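You operate a simulated robot arm through the tools that you are given. There is no shell and no other tool. Be economical: measure what you need, move in short steps, check, and stop when the job is done.

You run a simulated robot arm. Do the job below in one go: nothing can be reset, and whatever is moved stays where it is left.

TASK
Wind 3 turns on the tiny cream bobbin and put it in the bobbin tray.
Fine: on the small winder; wire switch on to wind, off before the bobbin comes out.

The check looks at the end state, three seconds after you hand in, the way a careful person would. Anything else that was tipped, shoved, dropped, spilled or broken makes it a failure.

THE ROBOT
A 7-joint arm with a two-finger parallel gripper, fixed in place. Base frame: the origin is at the foot of the arm, x ahead of it, y to its left, z up; the work surface is at about z = 0. Readings come in cm, rad, newtons and seconds.
With the tool pointing down near the work surface it reaches from about 24 to 62 cm from the base axis. Its first joint turns from -1.152 to 1.152 rad. Payload 2.6 kg.
The tool frame sits at the grasp point between the pads (the TCP): z along the fingers, y along the line on which they close. The tips reach 3 cm beyond it. The gripper opens to 9.4 cm. The fingers are 2.8 cm wide and 1 cm thick; the gripper's body (5 by 9.6 cm) begins 5.5 cm behind the TCP.
Orientation is that of the tool frame in the base frame, as a unit quaternion [x, y, z, w]. With the fingers straight down and closing along the base's y, the tool's x points along the base's -x, its y along +y and its z along -z.

THE INTERFACE
- The arm moves only by the tool servo_tool. Its argument "targets" is text: rows parted by semicolons, each of 7 numbers parted by spaces: the turn, a rotation vector about the base's x, y, z in rad, then the shift along the base's x, y, z in m, then the finger opening in m, from 0 to 0.094. In form: ax ay az dx dy dz hand; .... A call has 1 to 12 rows; each row shifts and turns the commanded pose from where the row before left it. Each row takes 0.2 s and may step no farther than 5 cm and 0.15 rad from the row before; otherwise, or with a gripper value out of range, the whole call is refused. A pose out of reach is approached as far as the arm can. The call stops where the force on the tool passes 40 N (or 10 N more than at its start, if that is more) or the arm is blocked; 0.2 s more then pass. The fingers move at their own pace (about 7.2 cm/s each) and stop on an object; they squeeze with about 22 N. The grip force told is the motor's: it shows also when the fingers shut on nothing. Time passes only in rows, and 0.2 s behind the last, so rows that do not move let the fingers close. It gives the time, the measured TCP pose, the force on the tool (base axes), the opening and the grip force at its end, in the units of the frame above (readings bear some noise), and new pictures: "views" is both (left out), scene, wrist or none.
- Cameras (640 x 400 px; columns grow to the right, rows downward): "scene" is fixed at [3.39, 42.6, 57.24]; the picture's right is [-0.82, -0.57, 0.00], its down [-0.27, 0.39, -0.88] and it looks along [0.50, -0.72, -0.48] (base axes); focal length 314 px, centre (320, 200). "wrist" rides on the gripper at [7.6, 1.4, -10.3] in the tool frame; the picture's right is [-0.18, 0.98, 0.00], its down [-0.75, -0.14, -0.64] and it looks along [-0.63, -0.12, 0.77] (tool axes); focal length 243 px, centre (320, 200). There is no depth. A picture from a camera that has moved, and an enlarged one, comes with that camera's place and axes in the base frame and with its lens.
- inspect(camera, box): a new picture of the part [left, top, right, bottom] of that camera's present view, enlarged. The clock stands still meanwhile.
- finish_job(): hands the job in; it is judged then, once.

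Go step by step. Nothing tells you positions but the pictures and the camera data: compare them with the known pose of the tool, close in by small moves and look again before you grip or let go. The budget is 120 turns and 170 pictures, counting those below and the enlarged ones. Unless the task says otherwise, let go and move clear before handing in, and close with one line.

The tools are called after ">>>" as a command line: name --argument value ..., lists and objects as JSON in quotes. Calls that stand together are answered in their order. servo_tool: Moves the arm, as the interface text tells. Its arguments: {"type":"object","properties":{"targets":{"type":"string"},"views":{"type":"string","enum":["both","scene","wrist","none"]}},"required":["targets"]} The other tools are called the same way: inspect (camera, box) takes an enlarged picture of a part of a camera's view; finish_job () hands the job in.

At the start:

```text
time_s: 0.0
eef_pos: [35.97, -7.11, 34.68]
orientation: [0.0, 1.0, 0.0, -0.001]
ft_force: [0.1, 0.3, 0.6]
finger_gap: 9.4
gripper_force: 0.1
```

scene: 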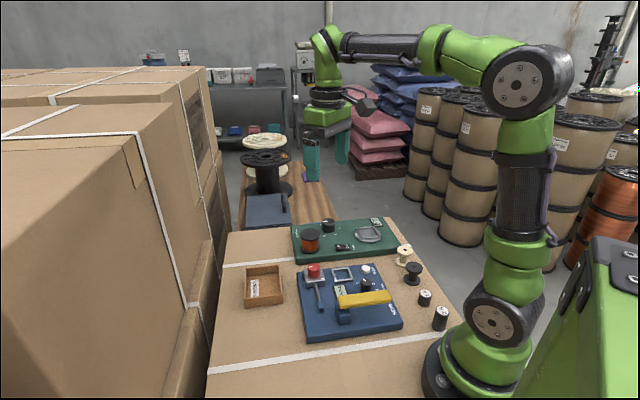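
wrist: 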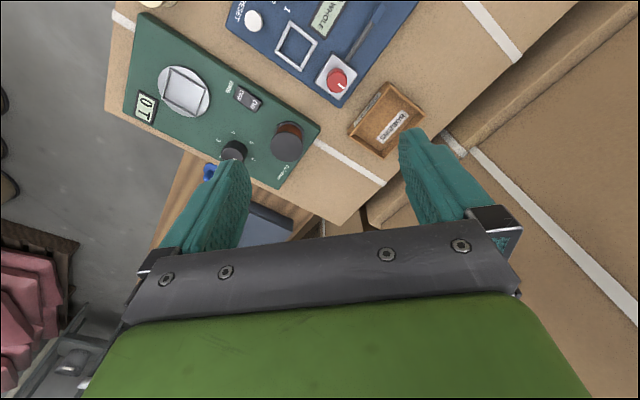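

I see a blue winder, a green winder, a wooden tray and several bobbins. I'll enlarge the views to tell the parts apart.

>>> inspect --camera "scene" --box '[280, 205, 400, 280]'

>>> inspect --camera "scene" --box '[230, 255, 410, 345]'

>>> inspect --camera "scene" --box '[360, 235, 480, 335]'

>>> inspect --camera "wrist" --box '[110, 0, 430, 200]'

```text
5.33 times, centred on (340, 242) of scene
camera zoom: at [3.39, 42.6, 57.24], right [-0.82, -0.57, 0.0], down [-0.27, 0.39, -0.88], along [0.5, -0.72, -0.48], focal length 1672 px, centre (213, -27)
```

zoom: 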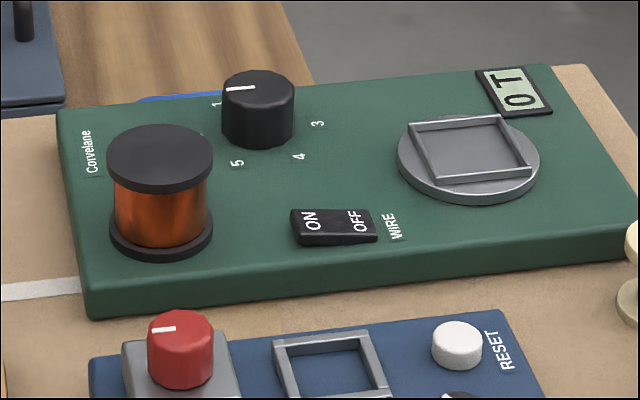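

```text
3.56 times, centred on (320, 300) of scene
camera zoom: at [3.39, 42.6, 57.24], right [-0.82, -0.57, 0.0], down [-0.27, 0.39, -0.88], along [0.5, -0.72, -0.48], focal length 1114 px, centre (320, -156)
```

zoom: 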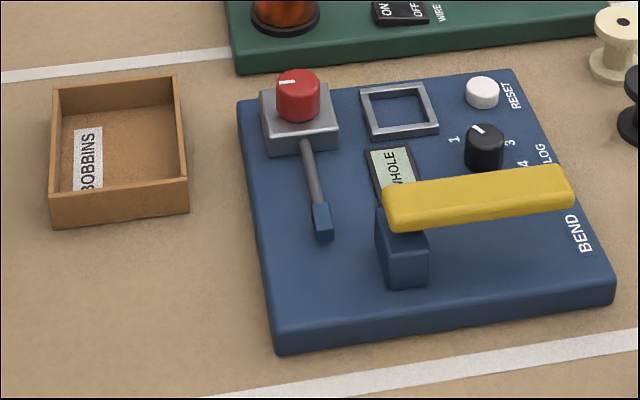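

```text
4.00 times, centred on (420, 285) of scene
camera zoom: at [3.39, 42.6, 57.24], right [-0.82, -0.57, 0.0], down [-0.27, 0.39, -0.88], along [0.5, -0.72, -0.48], focal length 1254 px, centre (-80, -140)
```

zoom: 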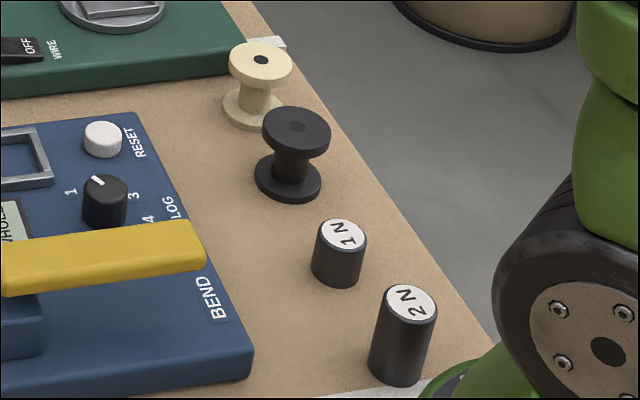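

```text
2.00 times, centred on (270, 100) of wrist
camera zoom: at [28.35, -5.7, 44.95], right [0.18, 0.98, 0.0], down [0.75, -0.14, 0.64], along [0.63, -0.12, -0.77], focal length 485 px, centre (420, 400)
```

zoom: 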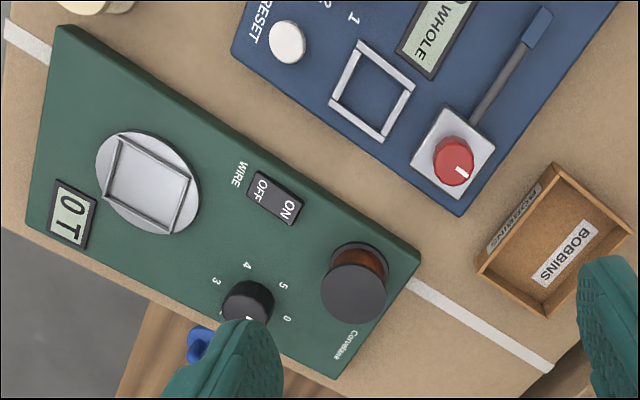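

The green plate looks like the small winder: a square seat on a disc, a wire rocker, a dial knob, a copper spool and a "0 T" display. I'll move above it for a closer look.

>>> servo_tool --targets "0 0 0 0 -0.04 -0.015 0.094; 0 0 0 0 -0.04 -0.015 0.094; 0 0 0 0 -0.04 -0.015 0.094; 0 0 0 0 -0.02 -0.015 0.094; 0 0 0 0 0 0 0.094" --views "both"

```text
time_s: 1.2
eef_pos: [36.04, -21.2, 28.48]
orientation: [0.0, 1.0, -0.001, 0.0]
ft_force: [0.0, 0.3, 0.5]
finger_gap: 9.4
gripper_force: 0.1
camera wrist: at [28.38, -19.86, 38.89], right [0.18, 0.98, 0.0], down [0.75, -0.14, 0.64], along [0.63, -0.12, -0.77], focal length 243 px, centre (320, 200)
```

scene: 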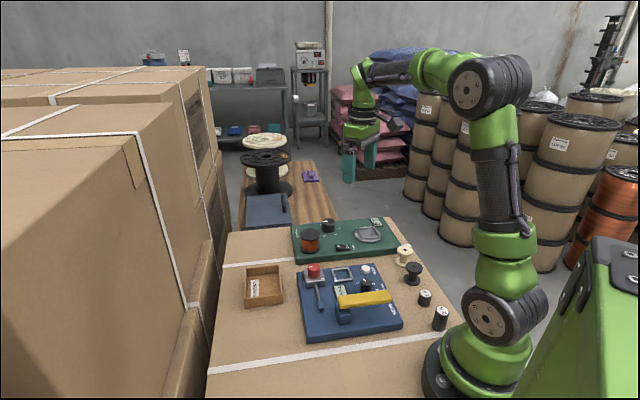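
wrist: 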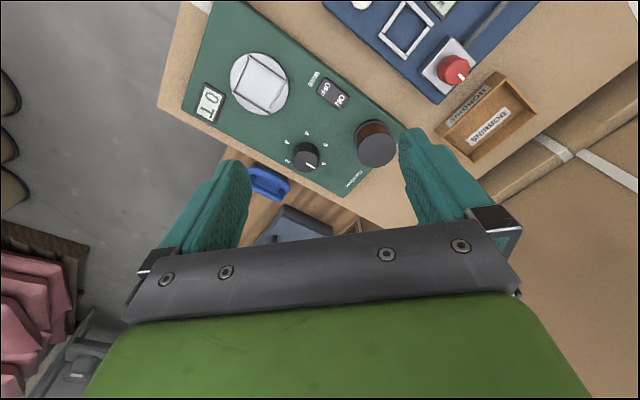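

>>> inspect --camera "wrist" --box '[250, 100, 410, 200]'

>>> inspect --camera "wrist" --box '[180, 30, 340, 130]'

```text
4.00 times, centred on (330, 150) of wrist
camera zoom: at [28.38, -19.86, 38.89], right [0.18, 0.98, 0.0], down [0.75, -0.14, 0.64], along [0.63, -0.12, -0.77], focal length 970 px, centre (280, 400)
```

zoom: 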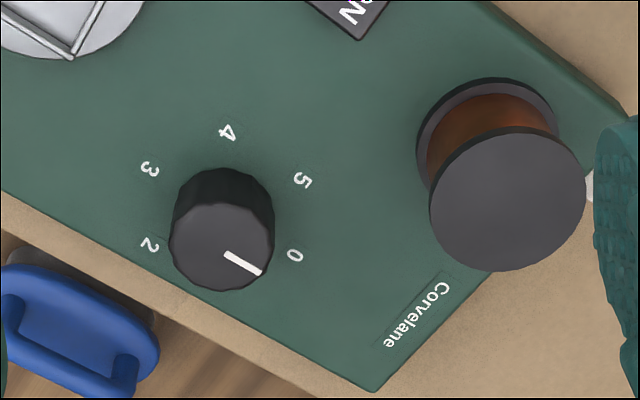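

```text
4.00 times, centred on (260, 80) of wrist
camera zoom: at [28.38, -19.86, 38.89], right [0.18, 0.98, 0.0], down [0.75, -0.14, 0.64], along [0.63, -0.12, -0.77], focal length 970 px, centre (560, 680)
```

zoom: 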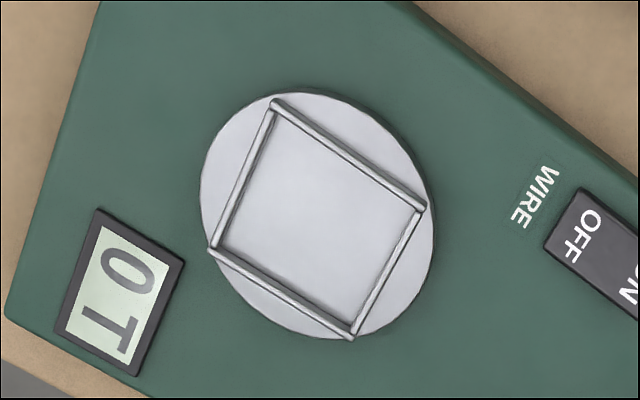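

The knob reads 0 and numbers run clockwise, so 3 is half a turn clockwise. Next I'll go over the cream bobbin near (23, -26), turning the hand to keep the fingers clear of the black bobbin.

>>> servo_tool --targets "0 0 -0.137 -0.02 -0.01 -0.015 0.07; 0 0 -0.137 -0.02 -0.01 -0.015 0.07; 0 0 -0.137 -0.02 -0.01 -0.015 0.07; 0 0 -0.137 -0.02 -0.01 -0.015 0.07; 0 0 -0.137 -0.02 -0.01 -0.015 0.07; 0 0 -0.137 -0.027 -0.003 -0.015 0.07; 0 0 0 0 0 0 0.07"

```text
time_s: 2.8
eef_pos: [23.25, -26.56, 19.66]
orientation: [0.4, 0.916, 0.001, 0.001]
ft_force: [-0.2, -0.2, -0.7]
finger_gap: 7.0
gripper_force: 0.0
camera wrist: at [19.2, -20.04, 29.93], right [0.85, 0.53, 0.0], down [0.41, -0.65, 0.64], along [0.34, -0.54, -0.77], focal length 243 px, centre (320, 200)
```

scene: 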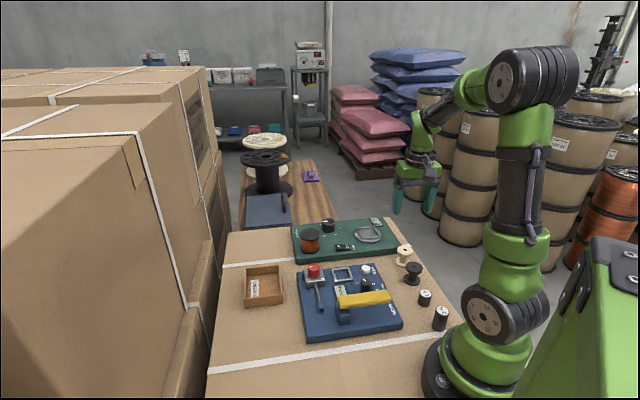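
wrist: 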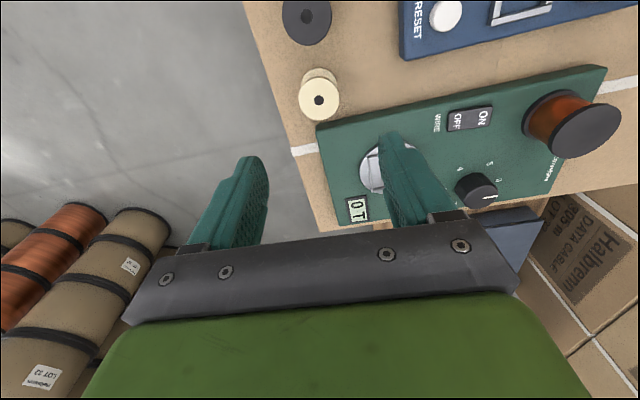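

The bobbin top sits almost straight below the TCP. I'll come down partway and check the alignment.

>>> servo_tool --targets "0 0 0 0.001 -0.002 -0.04 0.07; 0 0 0 0.001 -0.001 -0.04 0.07; 0 0 0 0 0 -0.012 0.07; 0 0 0 0 0 0 0.07"

>>> inspect --camera "scene" --box '[360, 215, 460, 290]'

```text
time_s: 3.8
eef_pos: [23.51, -26.58, 10.45]
orientation: [0.4, 0.917, 0.0, 0.001]
ft_force: [0.2, -0.2, -0.1]
finger_gap: 6.98
gripper_force: 0.1
camera wrist: at [19.42, -20.14, 20.75], right [0.85, 0.53, 0.0], down [0.41, -0.65, 0.64], along [0.34, -0.54, -0.77], focal length 243 px, centre (320, 200)
```

scene: 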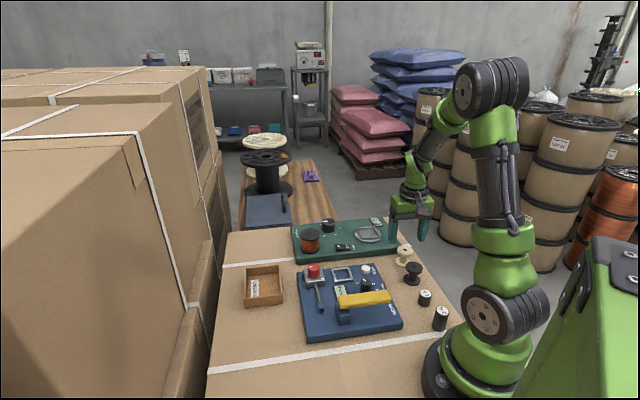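
wrist: 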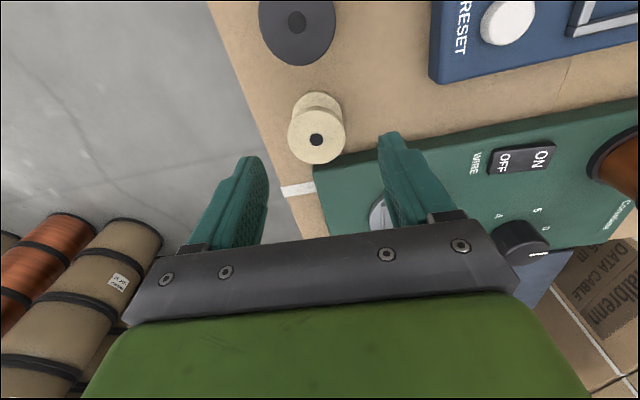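

```text
5.33 times, centred on (410, 252) of scene
camera zoom: at [3.39, 42.6, 57.24], right [-0.82, -0.57, 0.0], down [-0.27, 0.39, -0.88], along [0.5, -0.72, -0.48], focal length 1672 px, centre (-160, -80)
```

zoom: 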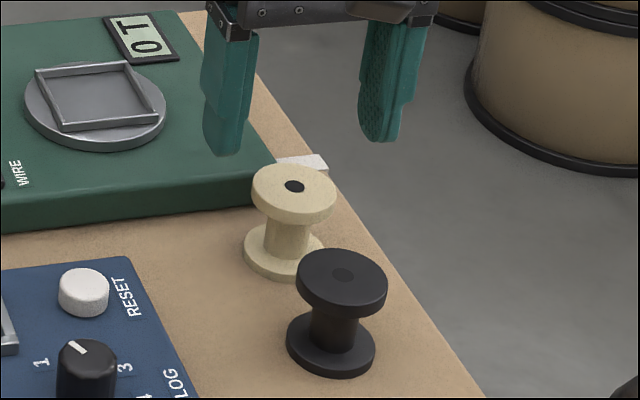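

The fingers are slightly off centre and clear of the winder edge and black bobbin. I'll shift about 4 mm, come down to z≈4 and close.

>>> servo_tool --targets "0 0 0 -0.001 -0.004 -0.02 0.065; 0 0 0 0 0 -0.025 0.065; 0 0 0 0 0 -0.02 0.065; 0 0 0 0 0 0 0.065"

>>> inspect --camera "scene" --box '[360, 215, 460, 290]'

```text
time_s: 4.8
eef_pos: [23.33, -26.98, 3.97]
orientation: [0.4, 0.917, 0.0, 0.0]
ft_force: [0.1, -0.4, -0.3]
finger_gap: 6.49
gripper_force: 0.1
camera wrist: at [19.2, -20.54, 14.2], right [0.85, 0.53, 0.0], down [0.41, -0.65, 0.64], along [0.34, -0.54, -0.77], focal length 243 px, centre (320, 200)
```

scene: 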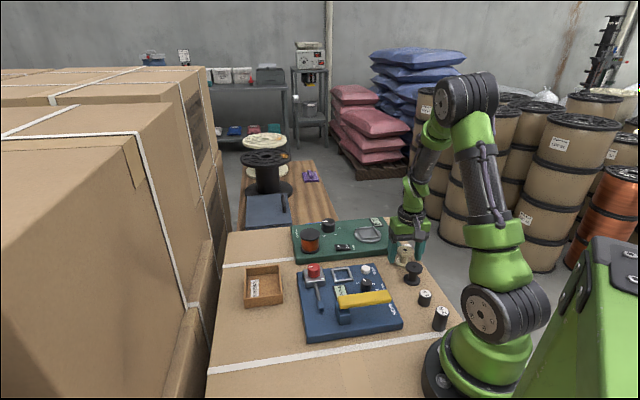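
wrist: 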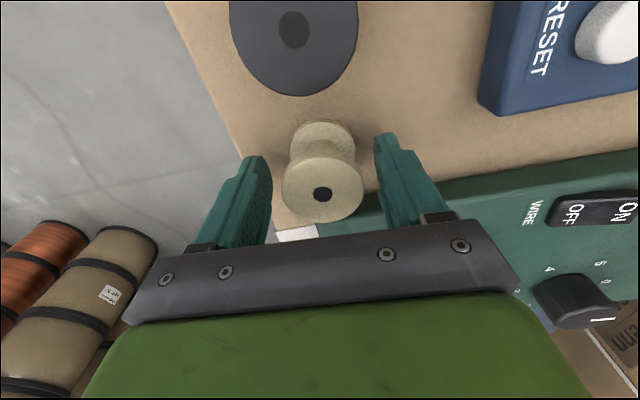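

```text
5.33 times, centred on (410, 252) of scene
camera zoom: at [3.39, 42.6, 57.24], right [-0.82, -0.57, 0.0], down [-0.27, 0.39, -0.88], along [0.5, -0.72, -0.48], focal length 1672 px, centre (-160, -80)
```

zoom: 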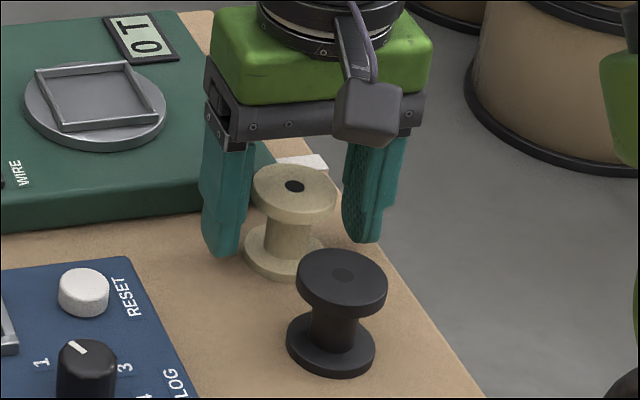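

The bobbin is well centred between the pads. I'll nudge a little and close gently.

>>> servo_tool --targets "0 0 0 0.0015 -0.002 0 0.065; 0 0 0 0 0 0 0.045; 0 0 0 0 0 0 0.035; 0 0 0 0 0 0 0.035; 0 0 0 0 0 0 0.035"

```text
time_s: 6.0
eef_pos: [23.42, -27.27, 3.95]
orientation: [0.4, 0.917, -0.001, 0.0]
ft_force: [0.6, -0.2, 0.9]
finger_gap: 4.31
gripper_force: 22.3
camera wrist: at [19.4, -20.76, 14.28], right [0.85, 0.53, 0.0], down [0.41, -0.65, 0.64], along [0.34, -0.54, -0.77], focal length 243 px, centre (320, 200)
```

scene: 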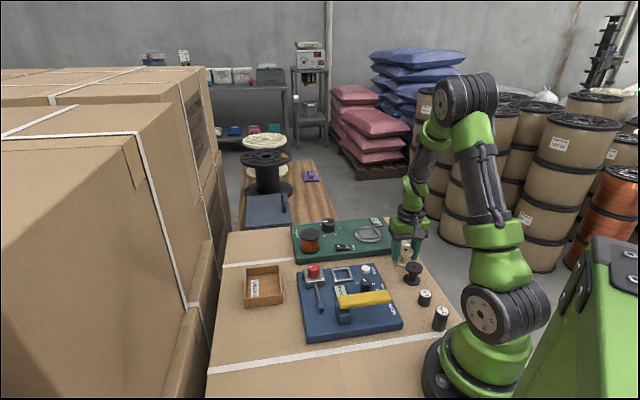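
wrist: 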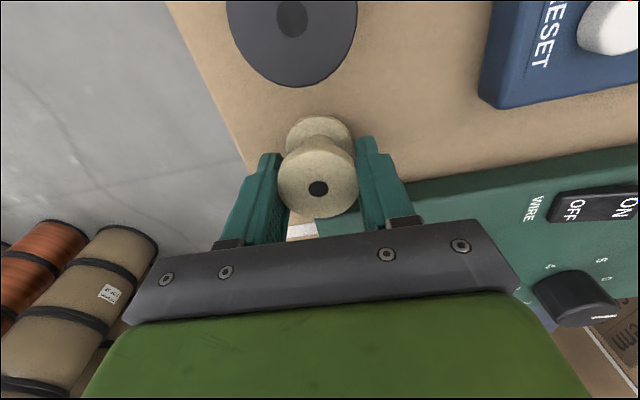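

The bobbin is held (4.3 cm). I'll lift it and carry it over the seat at about (36.1, -29.9).

>>> servo_tool --targets "0 0 0 0 0 0.04 0.035; 0 0 0 0 0 0.04 0.035; 0 0 0 0.03 -0.006 0.01 0.035; 0 0 0 0.033 -0.007 0 0.035; 0 0 0 0.033 -0.007 0 0.035; 0 0 0 0.031 -0.006 0 0.035; 0 0 0 0 0 0 0.035"

>>> inspect --camera "scene" --box '[320, 180, 420, 255]'

```text
time_s: 7.6
eef_pos: [36.22, -29.92, 12.92]
orientation: [0.4, 0.916, 0.0, 0.0]
ft_force: [0.0, -0.8, -1.3]
finger_gap: 4.09
gripper_force: 21.8
camera wrist: at [32.07, -23.42, 23.21], right [0.85, 0.53, 0.0], down [0.41, -0.65, 0.64], along [0.34, -0.54, -0.77], focal length 243 px, centre (320, 200)
```

scene: 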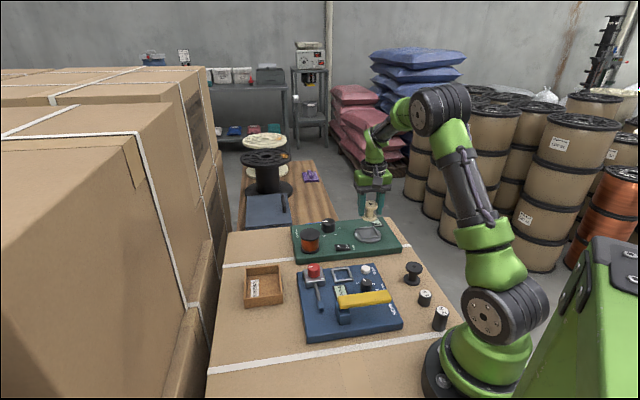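
wrist: 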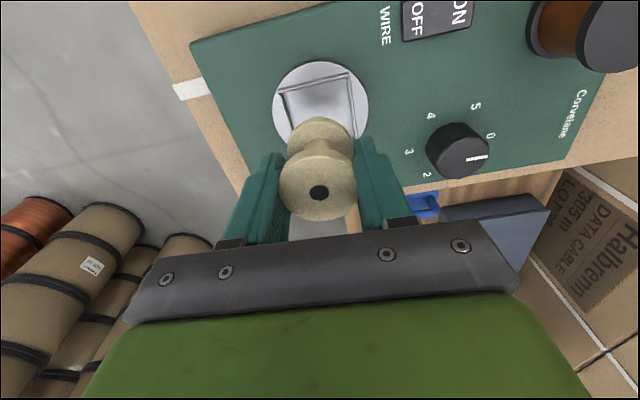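

```text
5.33 times, centred on (370, 218) of scene
camera zoom: at [3.39, 42.6, 57.24], right [-0.82, -0.57, 0.0], down [-0.27, 0.39, -0.88], along [0.5, -0.72, -0.48], focal length 1672 px, centre (53, 107)
```

zoom: 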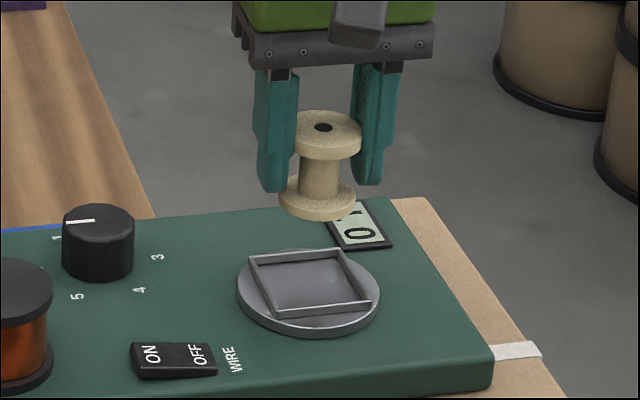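

The two views disagree by several millimetres on the seat position. I'll enlarge the wrist view.

>>> inspect --camera "wrist" --box '[240, 40, 400, 140]'

```text
4.00 times, centred on (320, 90) of wrist
camera zoom: at [32.07, -23.42, 23.21], right [0.85, 0.53, 0.0], down [0.41, -0.65, 0.64], along [0.34, -0.54, -0.77], focal length 970 px, centre (320, 640)
```

zoom: 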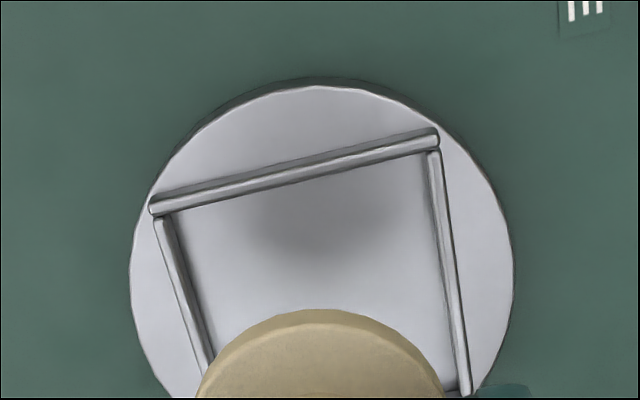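

The seat centre works out at about (36.1, -29.75), within 2 mm of the TCP. I'll descend to just above the rim and look again.

>>> servo_tool --targets "0 0 0 -0.0005 -0.001 -0.025 0.035; 0 0 0 0 0 -0.022 0.035; 0 0 0 0 0 0 0.035"

>>> inspect --camera "scene" --box '[330, 200, 410, 250]'

>>> inspect --camera "wrist" --box '[240, 60, 400, 160]'

```text
time_s: 8.4
eef_pos: [36.18, -29.94, 8.21]
orientation: [0.4, 0.917, 0.001, 0.001]
ft_force: [-0.1, -0.3, -1.4]
finger_gap: 4.08
gripper_force: 21.7
camera wrist: at [32.05, -23.5, 18.46], right [0.85, 0.53, 0.0], down [0.41, -0.65, 0.64], along [0.34, -0.54, -0.77], focal length 243 px, centre (320, 200)
```

scene: 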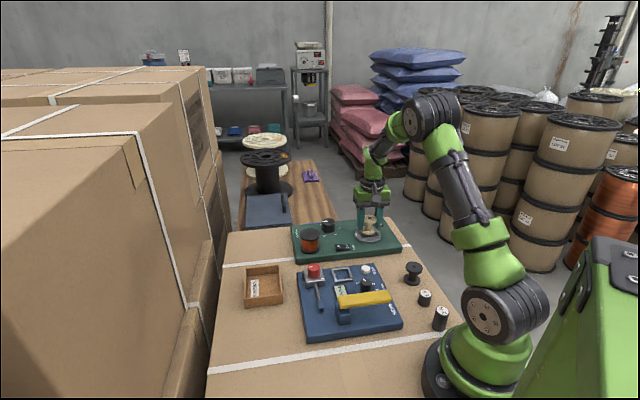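
wrist: 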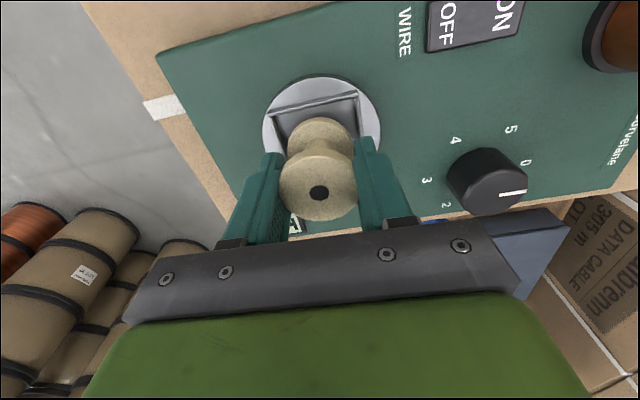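

```text
8.00 times, centred on (370, 225) of scene
camera zoom: at [3.39, 42.6, 57.24], right [-0.82, -0.57, 0.0], down [-0.27, 0.39, -0.88], along [0.5, -0.72, -0.48], focal length 2508 px, centre (-80, 0)
```

zoom: 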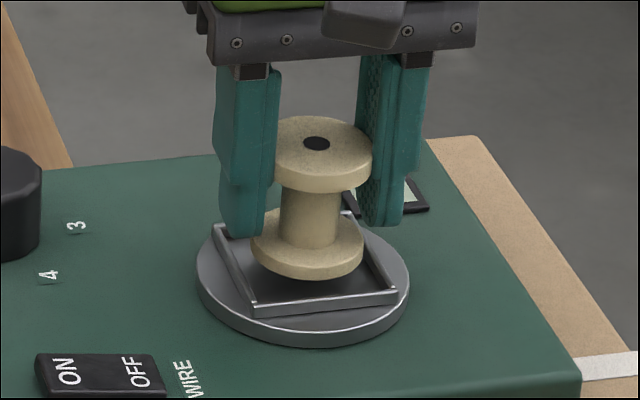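

```text
4.00 times, centred on (320, 110) of wrist
camera zoom: at [32.05, -23.5, 18.46], right [0.85, 0.53, 0.0], down [0.41, -0.65, 0.64], along [0.34, -0.54, -0.77], focal length 970 px, centre (320, 560)
```

zoom: 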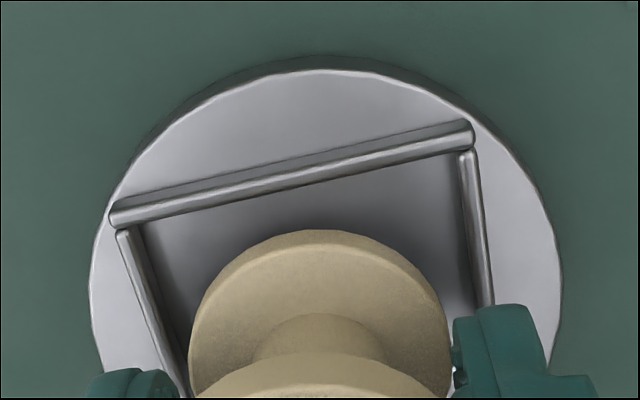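

The bobbin is centred over the frame. I'll lower it in small steps, watching the force.

>>> servo_tool --targets "0 0 0 0 0 -0.006 0.035; 0 0 0 0 0 -0.005 0.035; 0 0 0 0 0 0 0.035" --views "none"

>>> inspect --camera "scene" --box '[330, 200, 410, 250]'

```text
time_s: 9.2
eef_pos: [36.16, -29.99, 7.21]
orientation: [0.4, 0.917, 0.0, 0.001]
ft_force: [-2.4, 3.3, 12.0]
finger_gap: 4.13
gripper_force: 22.5
```

```text
8.00 times, centred on (370, 225) of scene
camera zoom: at [3.38, 42.6, 57.23], right [-0.82, -0.57, 0.0], down [-0.27, 0.39, -0.88], along [0.5, -0.72, -0.48], focal length 2508 px, centre (-80, 0)
```

zoom: 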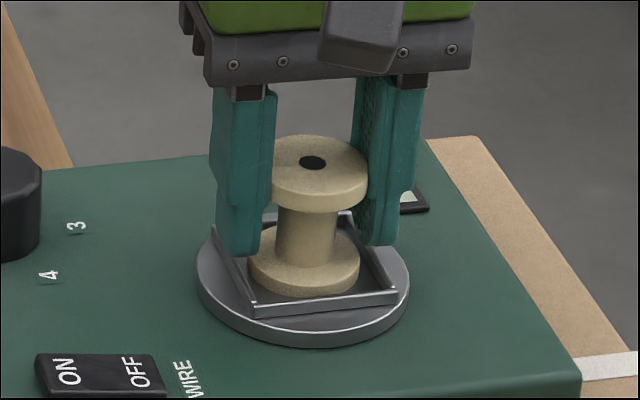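

It has contact at z≈7.2 and looks to be inside the frame. I'll open the fingers a little and check.

>>> servo_tool --targets "0 0 0 0 0 0 0.05; 0 0 0 0 0 0 0.06; 0 0 0 0 0 0 0.06" --views "none"

>>> inspect --camera "scene" --box '[330, 200, 410, 250]'

>>> inspect --camera "wrist" --box '[200, 60, 440, 210]'

```text
time_s: 10.0
eef_pos: [36.18, -30.02, 7.17]
orientation: [0.4, 0.917, 0.0, 0.0]
ft_force: [0.7, 0.5, -0.2]
finger_gap: 6.0
gripper_force: 0.0
```

```text
8.00 times, centred on (370, 225) of scene
camera zoom: at [3.39, 42.6, 57.24], right [-0.82, -0.57, 0.0], down [-0.27, 0.39, -0.88], along [0.5, -0.72, -0.48], focal length 2508 px, centre (-80, 0)
```

zoom: 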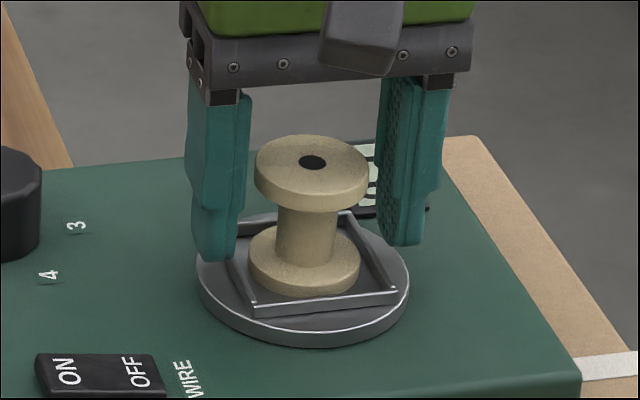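

```text
2.67 times, centred on (320, 135) of wrist
camera zoom: at [32.11, -23.5, 17.47], right [0.85, 0.53, 0.0], down [0.41, -0.65, 0.64], along [0.34, -0.54, -0.77], focal length 647 px, centre (320, 373)
```

zoom: 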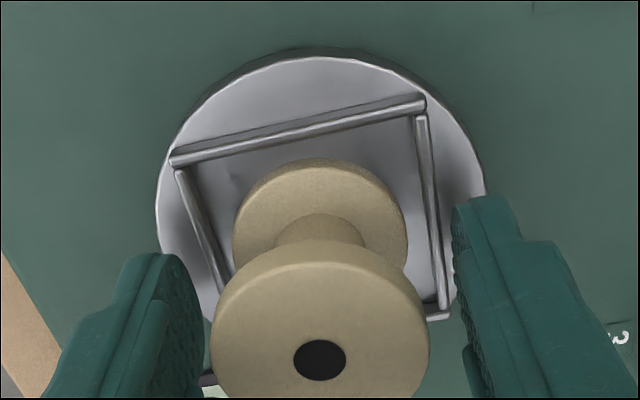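

The bobbin sits upright in the frame. I'll lift clear and look at the switch.

>>> servo_tool --targets "0 0 0 0 0 0.04 0.06; 0 0 0 0 0 0.04 0.04; 0 0 0 0 0.04 0.01 0; 0 0 0 0 0.03 0 0; 0 0 0 0 0 0 0" --views "wrist"

>>> inspect --camera "scene" --box '[300, 205, 400, 267]'

```text
time_s: 11.2
eef_pos: [36.13, -22.9, 16.17]
orientation: [0.4, 0.917, 0.0, -0.001]
ft_force: [-0.2, 0.1, 0.0]
finger_gap: 0.01
gripper_force: 22.2
camera wrist: at [32.01, -16.42, 26.4], right [0.85, 0.53, 0.0], down [0.41, -0.65, 0.64], along [0.34, -0.54, -0.77], focal length 243 px, centre (320, 200)
```

wrist: 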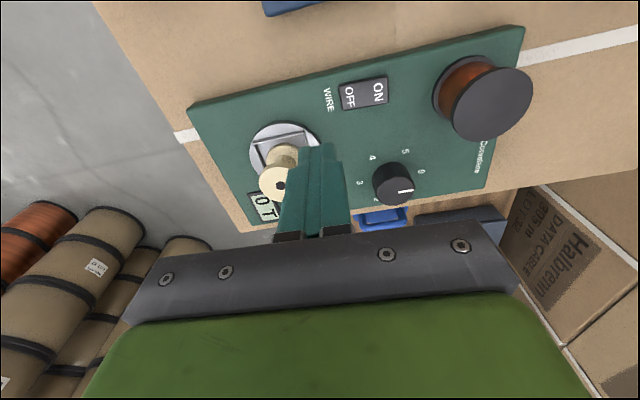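

```text
6.40 times, centred on (350, 236) of scene
camera zoom: at [3.39, 42.6, 57.24], right [-0.82, -0.57, 0.0], down [-0.27, 0.39, -0.88], along [0.5, -0.72, -0.48], focal length 2006 px, centre (128, -30)
```

zoom: 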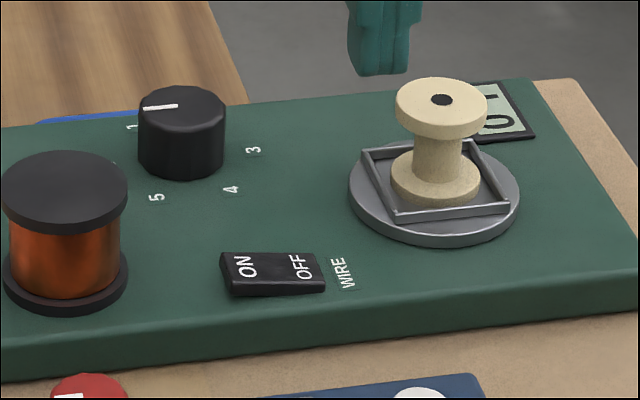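

The rocker's ON end is at about (39.9, -19.1), z≈3.3. I'll move the closed fingertips over its outer part and come down to just above it.

>>> servo_tool --targets "0 0 0 0.021 0.02 0 0; 0 0 0 0.021 0.021 0 0; 0 0 0 0 0 -0.04 0; 0 0 0 0 0 -0.04 0; 0 0 0 0 0 0 0" --views "wrist"

>>> inspect --camera "scene" --box '[300, 205, 400, 267]'

```text
time_s: 12.4
eef_pos: [40.47, -18.77, 7.97]
orientation: [0.4, 0.916, 0.0, 0.0]
ft_force: [0.2, -0.6, 0.2]
finger_gap: 0.0
gripper_force: 21.9
camera wrist: at [36.4, -12.19, 18.33], right [0.85, 0.53, 0.0], down [0.41, -0.65, 0.64], along [0.34, -0.54, -0.77], focal length 243 px, centre (320, 200)
```

wrist: 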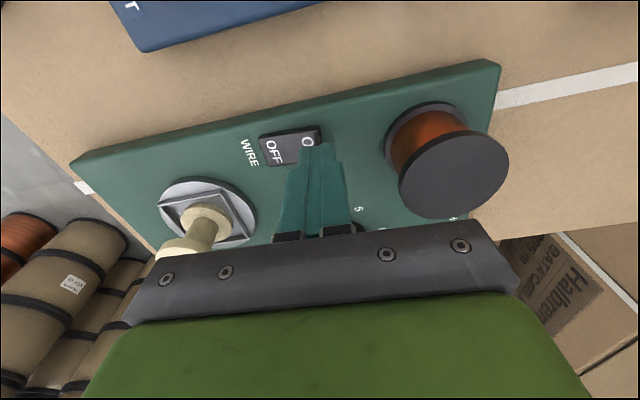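

```text
6.40 times, centred on (350, 236) of scene
camera zoom: at [3.39, 42.6, 57.24], right [-0.82, -0.57, 0.0], down [-0.27, 0.39, -0.88], along [0.5, -0.72, -0.48], focal length 2006 px, centre (128, -30)
```

zoom: 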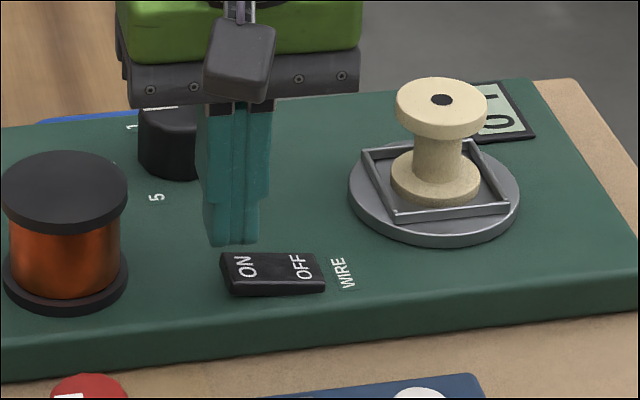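

The tips will land on the outer ON part. Pressing down now.

>>> servo_tool --targets "0 0 0 -0.001 0 -0.01 0; 0 0 0 0 0 -0.006 0; 0 0 0 0 0 -0.004 0; 0 0 0 0 0 -0.003 0; 0 0 0 0 0 0 0" --views "none"

>>> inspect --camera "scene" --box '[300, 205, 400, 267]'

```text
time_s: 13.5
eef_pos: [40.33, -18.72, 6.02]
orientation: [0.4, 0.917, 0.002, 0.003]
ft_force: [-3.0, 0.9, 6.6]
finger_gap: 0.0
gripper_force: 21.9
stopped in row 5: the force on the tool passed its limit (the readings are from after the stop); the commanded pose is now the measured one
```

```text
6.40 times, centred on (350, 236) of scene
camera zoom: at [3.39, 42.6, 57.24], right [-0.82, -0.57, 0.0], down [-0.27, 0.39, -0.88], along [0.5, -0.72, -0.48], focal length 2006 px, centre (128, -30)
```

zoom: 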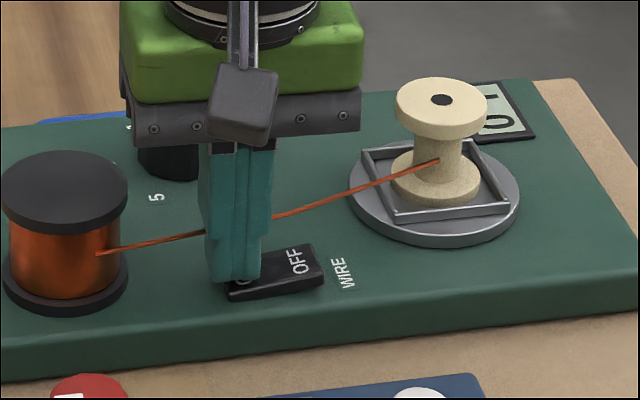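

The rocker flipped and a wire now spans from spool to bobbin. I'll lift straight up and read the display.

>>> servo_tool --targets "0 0 0 0 0 0.03 0; 0 0 0 0 0 0.04 0; 0 0 0 0 0 0.03 0; 0 0 0 0 0 0 0" --views "wrist"

>>> inspect --camera "scene" --box '[300, 205, 400, 267]'

```text
time_s: 14.5
eef_pos: [40.3, -18.72, 16.05]
orientation: [0.4, 0.916, 0.001, 0.002]
ft_force: [1.1, -0.4, -0.3]
finger_gap: 0.0
gripper_force: 21.9
camera wrist: at [36.23, -12.32, 26.39], right [0.85, 0.53, 0.0], down [0.41, -0.65, 0.64], along [0.34, -0.54, -0.77], focal length 243 px, centre (320, 200)
```

wrist: 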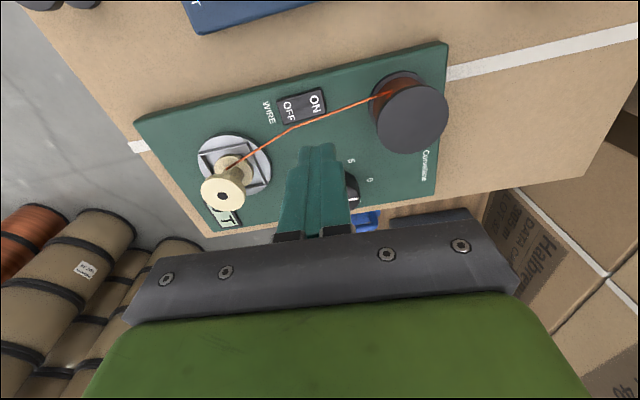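

```text
6.40 times, centred on (350, 236) of scene
camera zoom: at [3.39, 42.6, 57.24], right [-0.82, -0.57, 0.0], down [-0.27, 0.39, -0.88], along [0.5, -0.72, -0.48], focal length 2006 px, centre (128, -30)
```

zoom: 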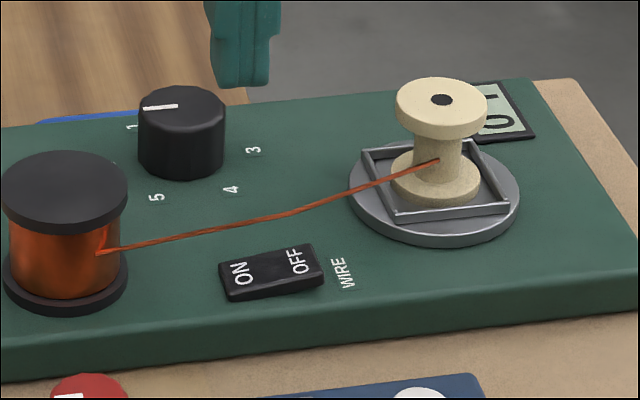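

The wire is on and the display still reads 0 T. I'll go above the knob, near (47.7, -25.9), turning the hand back so there's room to twist clockwise.

>>> servo_tool --targets "0 0 0.15 0.015 -0.012 0 0.02; 0 0 0.15 0.015 -0.012 0 0.04; 0 0 0.15 0.015 -0.012 0 0.06; 0 0 0.15 0.015 -0.012 0 0.06; 0 0 0.15 0.014 -0.012 0 0.06; 0 0 0.15 0 -0.012 0 0.06; 0 0 0.15 0 0 0 0.06; 0 0 0.15 0 0 0 0.06; 0 0 0.15 0 0 0 0.06; 0 0 0.15 0 0 0 0.06; 0 0 0 0 0 0 0.06" --views "wrist"

>>> inspect --camera "scene" --box '[280, 180, 400, 255]'

```text
time_s: 16.9
eef_pos: [47.8, -25.79, 16.05]
orientation: [-0.333, 0.943, 0.002, 0.0]
ft_force: [0.5, -0.6, -0.3]
finger_gap: 5.99
gripper_force: 0.1
camera wrist: at [40.99, -29.64, 26.39], right [-0.47, 0.88, 0.0], down [0.68, 0.36, 0.64], along [0.56, 0.31, -0.77], focal length 243 px, centre (320, 200)
```

wrist: 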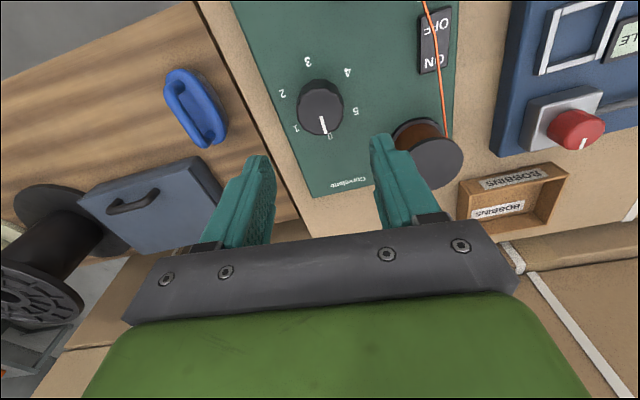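

```text
5.33 times, centred on (340, 218) of scene
camera zoom: at [3.39, 42.6, 57.24], right [-0.82, -0.57, 0.0], down [-0.27, 0.39, -0.88], along [0.5, -0.72, -0.48], focal length 1672 px, centre (213, 107)
```

zoom: 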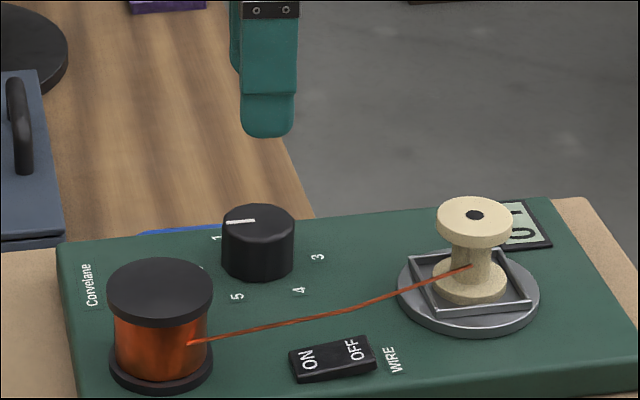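

>>> inspect --camera "wrist" --box '[260, 60, 380, 150]'

```text
4.44 times, centred on (320, 105) of wrist
camera zoom: at [40.99, -29.64, 26.39], right [-0.47, 0.88, 0.0], down [0.68, 0.36, 0.64], along [0.56, 0.31, -0.77], focal length 1078 px, centre (320, 622)
```

zoom: 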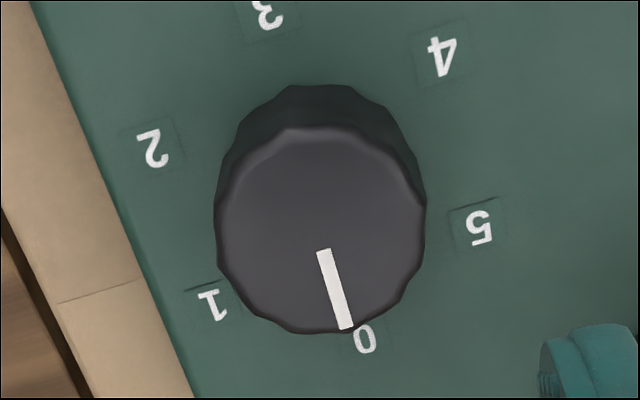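

The knob is 4 cm across, centred about 2 mm from the TCP. I'll come down around it and close.

>>> servo_tool --targets "0 0 0 -0.002 -0.001 -0.04 0.06; 0 0 0 0 0 -0.035 0.06; 0 0 0 0 0 -0.023 0.06; 0 0 0 0 0 0 0.06; 0 0 0 0 0 0 0.037; 0 0 0 0 0 0 0.035; 0 0 0 0 0 0 0.035; 0 0 0 0 0 0 0.035" --views "wrist"

>>> inspect --camera "scene" --box '[280, 180, 400, 255]'

```text
time_s: 18.7
eef_pos: [47.46, -26.06, 6.48]
orientation: [-0.331, 0.943, 0.001, 0.002]
ft_force: [16.6, -14.4, -8.4]
finger_gap: 4.09
gripper_force: 44.9
camera wrist: at [40.69, -29.74, 16.68], right [-0.47, 0.88, 0.0], down [0.68, 0.36, 0.64], along [0.57, 0.3, -0.77], focal length 243 px, centre (320, 200)
```

wrist: 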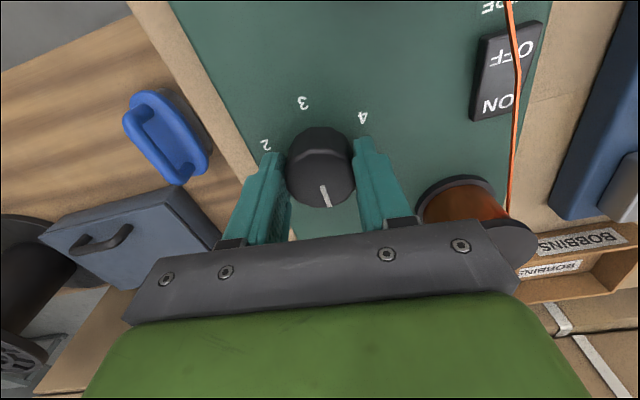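

```text
5.33 times, centred on (340, 218) of scene
camera zoom: at [3.39, 42.6, 57.24], right [-0.82, -0.57, 0.0], down [-0.27, 0.39, -0.88], along [0.5, -0.72, -0.48], focal length 1672 px, centre (213, 107)
```

zoom: 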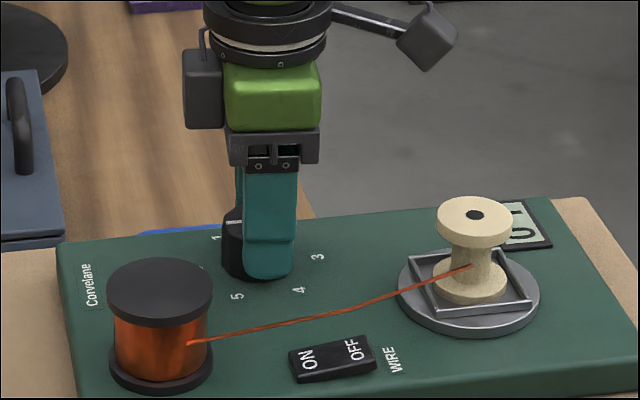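

The grip holds but there's a sideways load of about 22 N, so the hand is off centre along the closing line. I'll ease it in that direction.

>>> servo_tool --targets "0 0 0 0.0012 -0.001 0 0.037; 0 0 0 0 0 0 0.037" --views "none"

```text
time_s: 19.3
eef_pos: [47.44, -26.14, 6.31]
orientation: [-0.33, 0.944, 0.003, -0.001]
ft_force: [-11.2, -3.7, 12.3]
finger_gap: 4.1
gripper_force: 44.6
```

The side load dropped. I'll turn clockwise 60° to position 1 and see what the display does.

>>> servo_tool --targets "0 0 -0.13 0 0 0 0.037; 0 0 -0.13 0 0 0 0.037; 0 0 -0.13 0 0 0 0.037; 0 0 -0.13 0 0 0 0.037; 0 0 -0.13 0 0 0 0.037; 0 0 -0.13 0 0 0 0.037; 0 0 -0.13 0 0 0 0.037; 0 0 -0.137 0 0 0 0.037; 0 0 0 0 0 0 0.037" --views "wrist"

>>> inspect --camera "scene" --box '[280, 180, 400, 255]'

```text
time_s: 20.2
eef_pos: [47.6, -25.87, 6.43]
orientation: [-0.127, 0.992, 0.006, -0.003]
ft_force: [-2.3, 1.3, 1.4]
finger_gap: 4.07
gripper_force: 44.7
stopped in row 4: the force on the tool passed its limit (the readings are from after the stop); the commanded pose is now the measured one
camera wrist: at [39.92, -26.63, 16.67], right [-0.07, 1.0, 0.01], down [0.77, 0.05, 0.64], along [0.64, 0.05, -0.77], focal length 243 px, centre (320, 200)
```

wrist: 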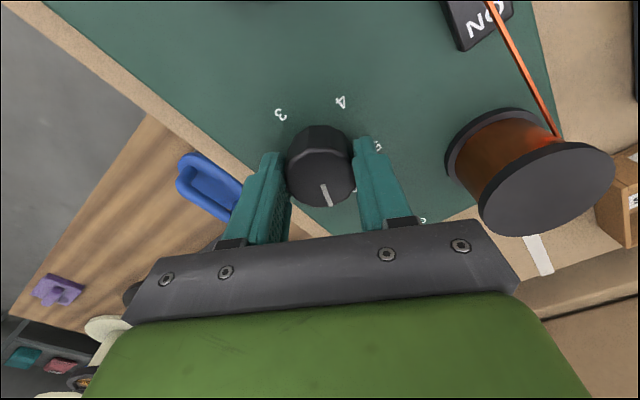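

```text
5.33 times, centred on (340, 218) of scene
camera zoom: at [3.39, 42.6, 57.24], right [-0.82, -0.57, 0.0], down [-0.27, 0.39, -0.88], along [0.5, -0.72, -0.48], focal length 1672 px, centre (213, 107)
```

zoom: 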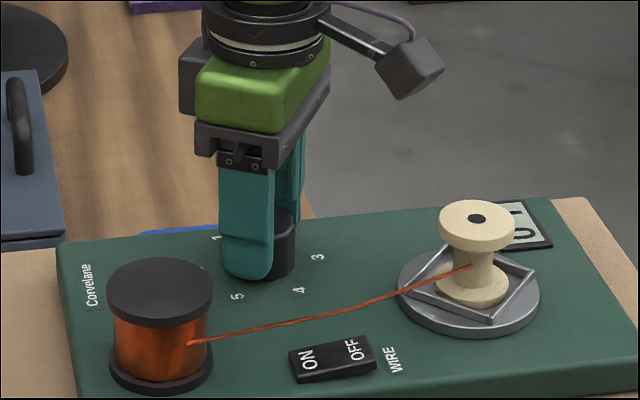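

The knob turns with the hand and the platter turns too, geared up, so the knob position drives the turns. I'll continue in smaller steps.

>>> servo_tool --targets "0 0 -0.08 0 0 0 0.037; 0 0 -0.08 0 0 0 0.037; 0 0 -0.08 0 0 0 0.037; 0 0 -0.08 0 0 0 0.037; 0 0 -0.08 0 0 0 0.037; 0 0 -0.08 0 0 0 0.037; 0 0 -0.08 0 0 0 0.037; 0 0 -0.07 0 0 0 0.037; 0 0 0 0 0 0 0.037" --views "wrist"

>>> inspect --camera "scene" --box '[320, 200, 400, 250]'

```text
time_s: 22.2
eef_pos: [47.48, -25.9, 6.24]
orientation: [0.189, 0.982, 0.009, -0.002]
ft_force: [-22.0, 21.9, 17.1]
finger_gap: 4.08
gripper_force: 45.2
camera wrist: at [41.06, -21.9, 16.7], right [0.53, 0.84, 0.01], down [0.65, -0.42, 0.63], along [0.54, -0.33, -0.77], focal length 243 px, centre (320, 200)
```

wrist: 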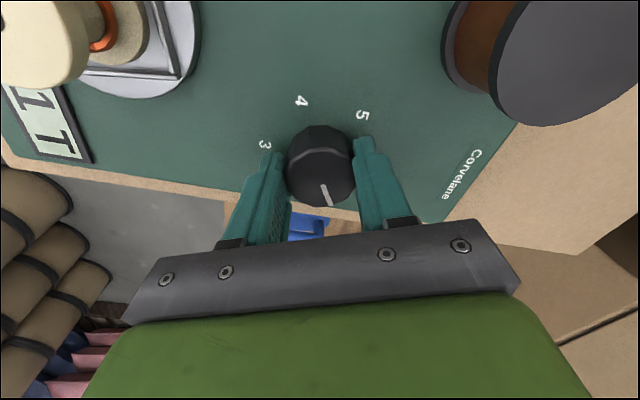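

```text
8.00 times, centred on (360, 225) of scene
camera zoom: at [3.38, 42.6, 57.23], right [-0.82, -0.57, 0.0], down [-0.27, 0.39, -0.88], along [0.5, -0.72, -0.48], focal length 2508 px, centre (0, 0)
```

zoom: 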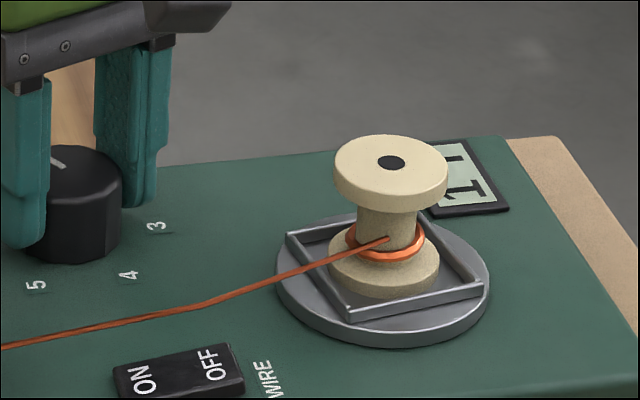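

The display reads 1 T with one wound turn. I'll relieve the side force with a small shift and continue toward 3 in small steps.

>>> servo_tool --targets "0 0 0 -0.001 0.001 0.001 0.037; 0 0 -0.08 0 0 0 0.037; 0 0 -0.08 0 0 0 0.037; 0 0 -0.08 0 0 0 0.037; 0 0 -0.08 0 0 0 0.037; 0 0 -0.08 0 0 0 0.037; 0 0 -0.08 0 0 0 0.037; 0 0 -0.08 0 0 0 0.037; 0 0 -0.08 0 0 0 0.037; 0 0 -0.08 0 0 0 0.037; 0 0 -0.08 0 0 0 0.037; 0 0 0 0 0 0 0.037" --views "wrist"

>>> inspect --camera "scene" --box '[320, 200, 400, 250]'

```text
time_s: 25.0
eef_pos: [47.59, -25.63, 6.28]
orientation: [0.553, 0.833, 0.007, 0.004]
ft_force: [4.6, -1.7, -3.4]
finger_gap: 4.09
gripper_force: 44.5
stopped in row 12: the force on the tool passed its limit (the readings are from after the stop); the commanded pose is now the measured one
camera wrist: at [45.89, -18.22, 16.67], right [0.98, 0.21, 0.01], down [0.15, -0.75, 0.64], along [0.15, -0.62, -0.77], focal length 243 px, centre (320, 200)
```

wrist: 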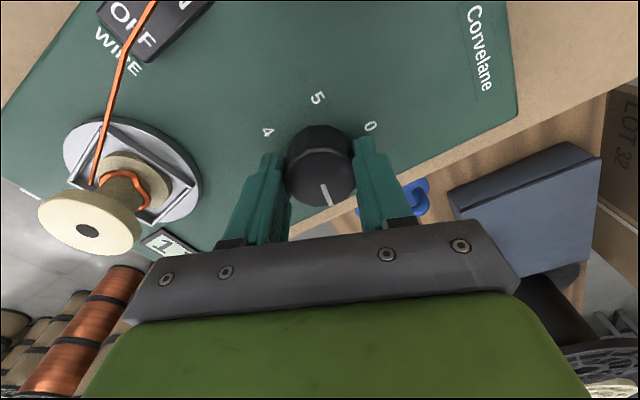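

```text
8.00 times, centred on (360, 225) of scene
camera zoom: at [3.39, 42.6, 57.24], right [-0.82, -0.57, 0.0], down [-0.27, 0.39, -0.88], along [0.5, -0.72, -0.48], focal length 2508 px, centre (0, 0)
```

zoom: 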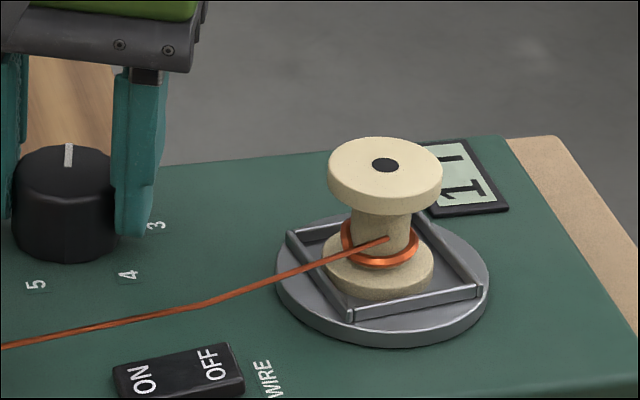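

About 106° turned; the display still shows 1 T, as expected. I'll continue turning.

>>> servo_tool --targets "0 0 -0.08 0 0 0 0.037; 0 0 -0.08 0 0 0 0.037; 0 0 -0.08 0 0 0 0.037; 0 0 -0.08 0 0 0 0.037; 0 0 -0.08 0 0 0 0.037; 0 0 -0.08 0 0 0 0.037; 0 0 -0.08 0 0 0 0.037; 0 0 -0.08 0 0 0 0.037; 0 0 0 0 0 0 0.037" --views "wrist"

>>> inspect --camera "scene" --box '[320, 200, 400, 250]'

```text
time_s: 27.0
eef_pos: [47.64, -25.61, 6.31]
orientation: [0.787, 0.617, 0.007, 0.007]
ft_force: [29.9, -8.7, -14.5]
finger_gap: 4.08
gripper_force: 44.7
camera wrist: at [50.8, -18.6, 16.69], right [0.91, -0.41, 0.02], down [-0.33, -0.7, 0.64], along [-0.25, -0.59, -0.77], focal length 243 px, centre (320, 200)
```

wrist: 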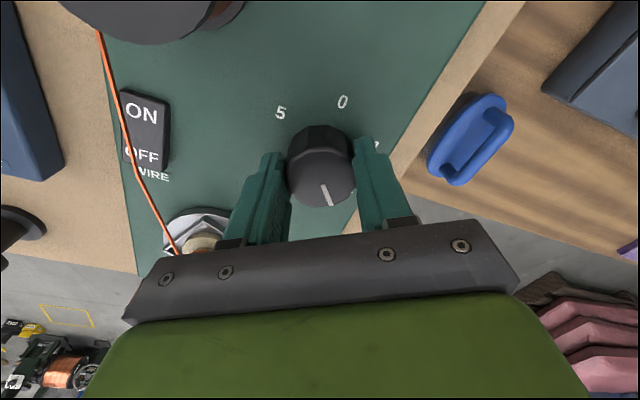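

```text
8.00 times, centred on (360, 225) of scene
camera zoom: at [3.4, 42.59, 57.24], right [-0.82, -0.57, 0.0], down [-0.27, 0.39, -0.88], along [0.5, -0.72, -0.48], focal length 2508 px, centre (0, 0)
```

zoom: 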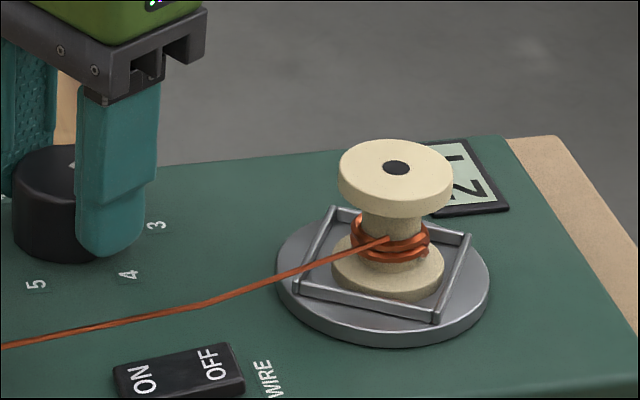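

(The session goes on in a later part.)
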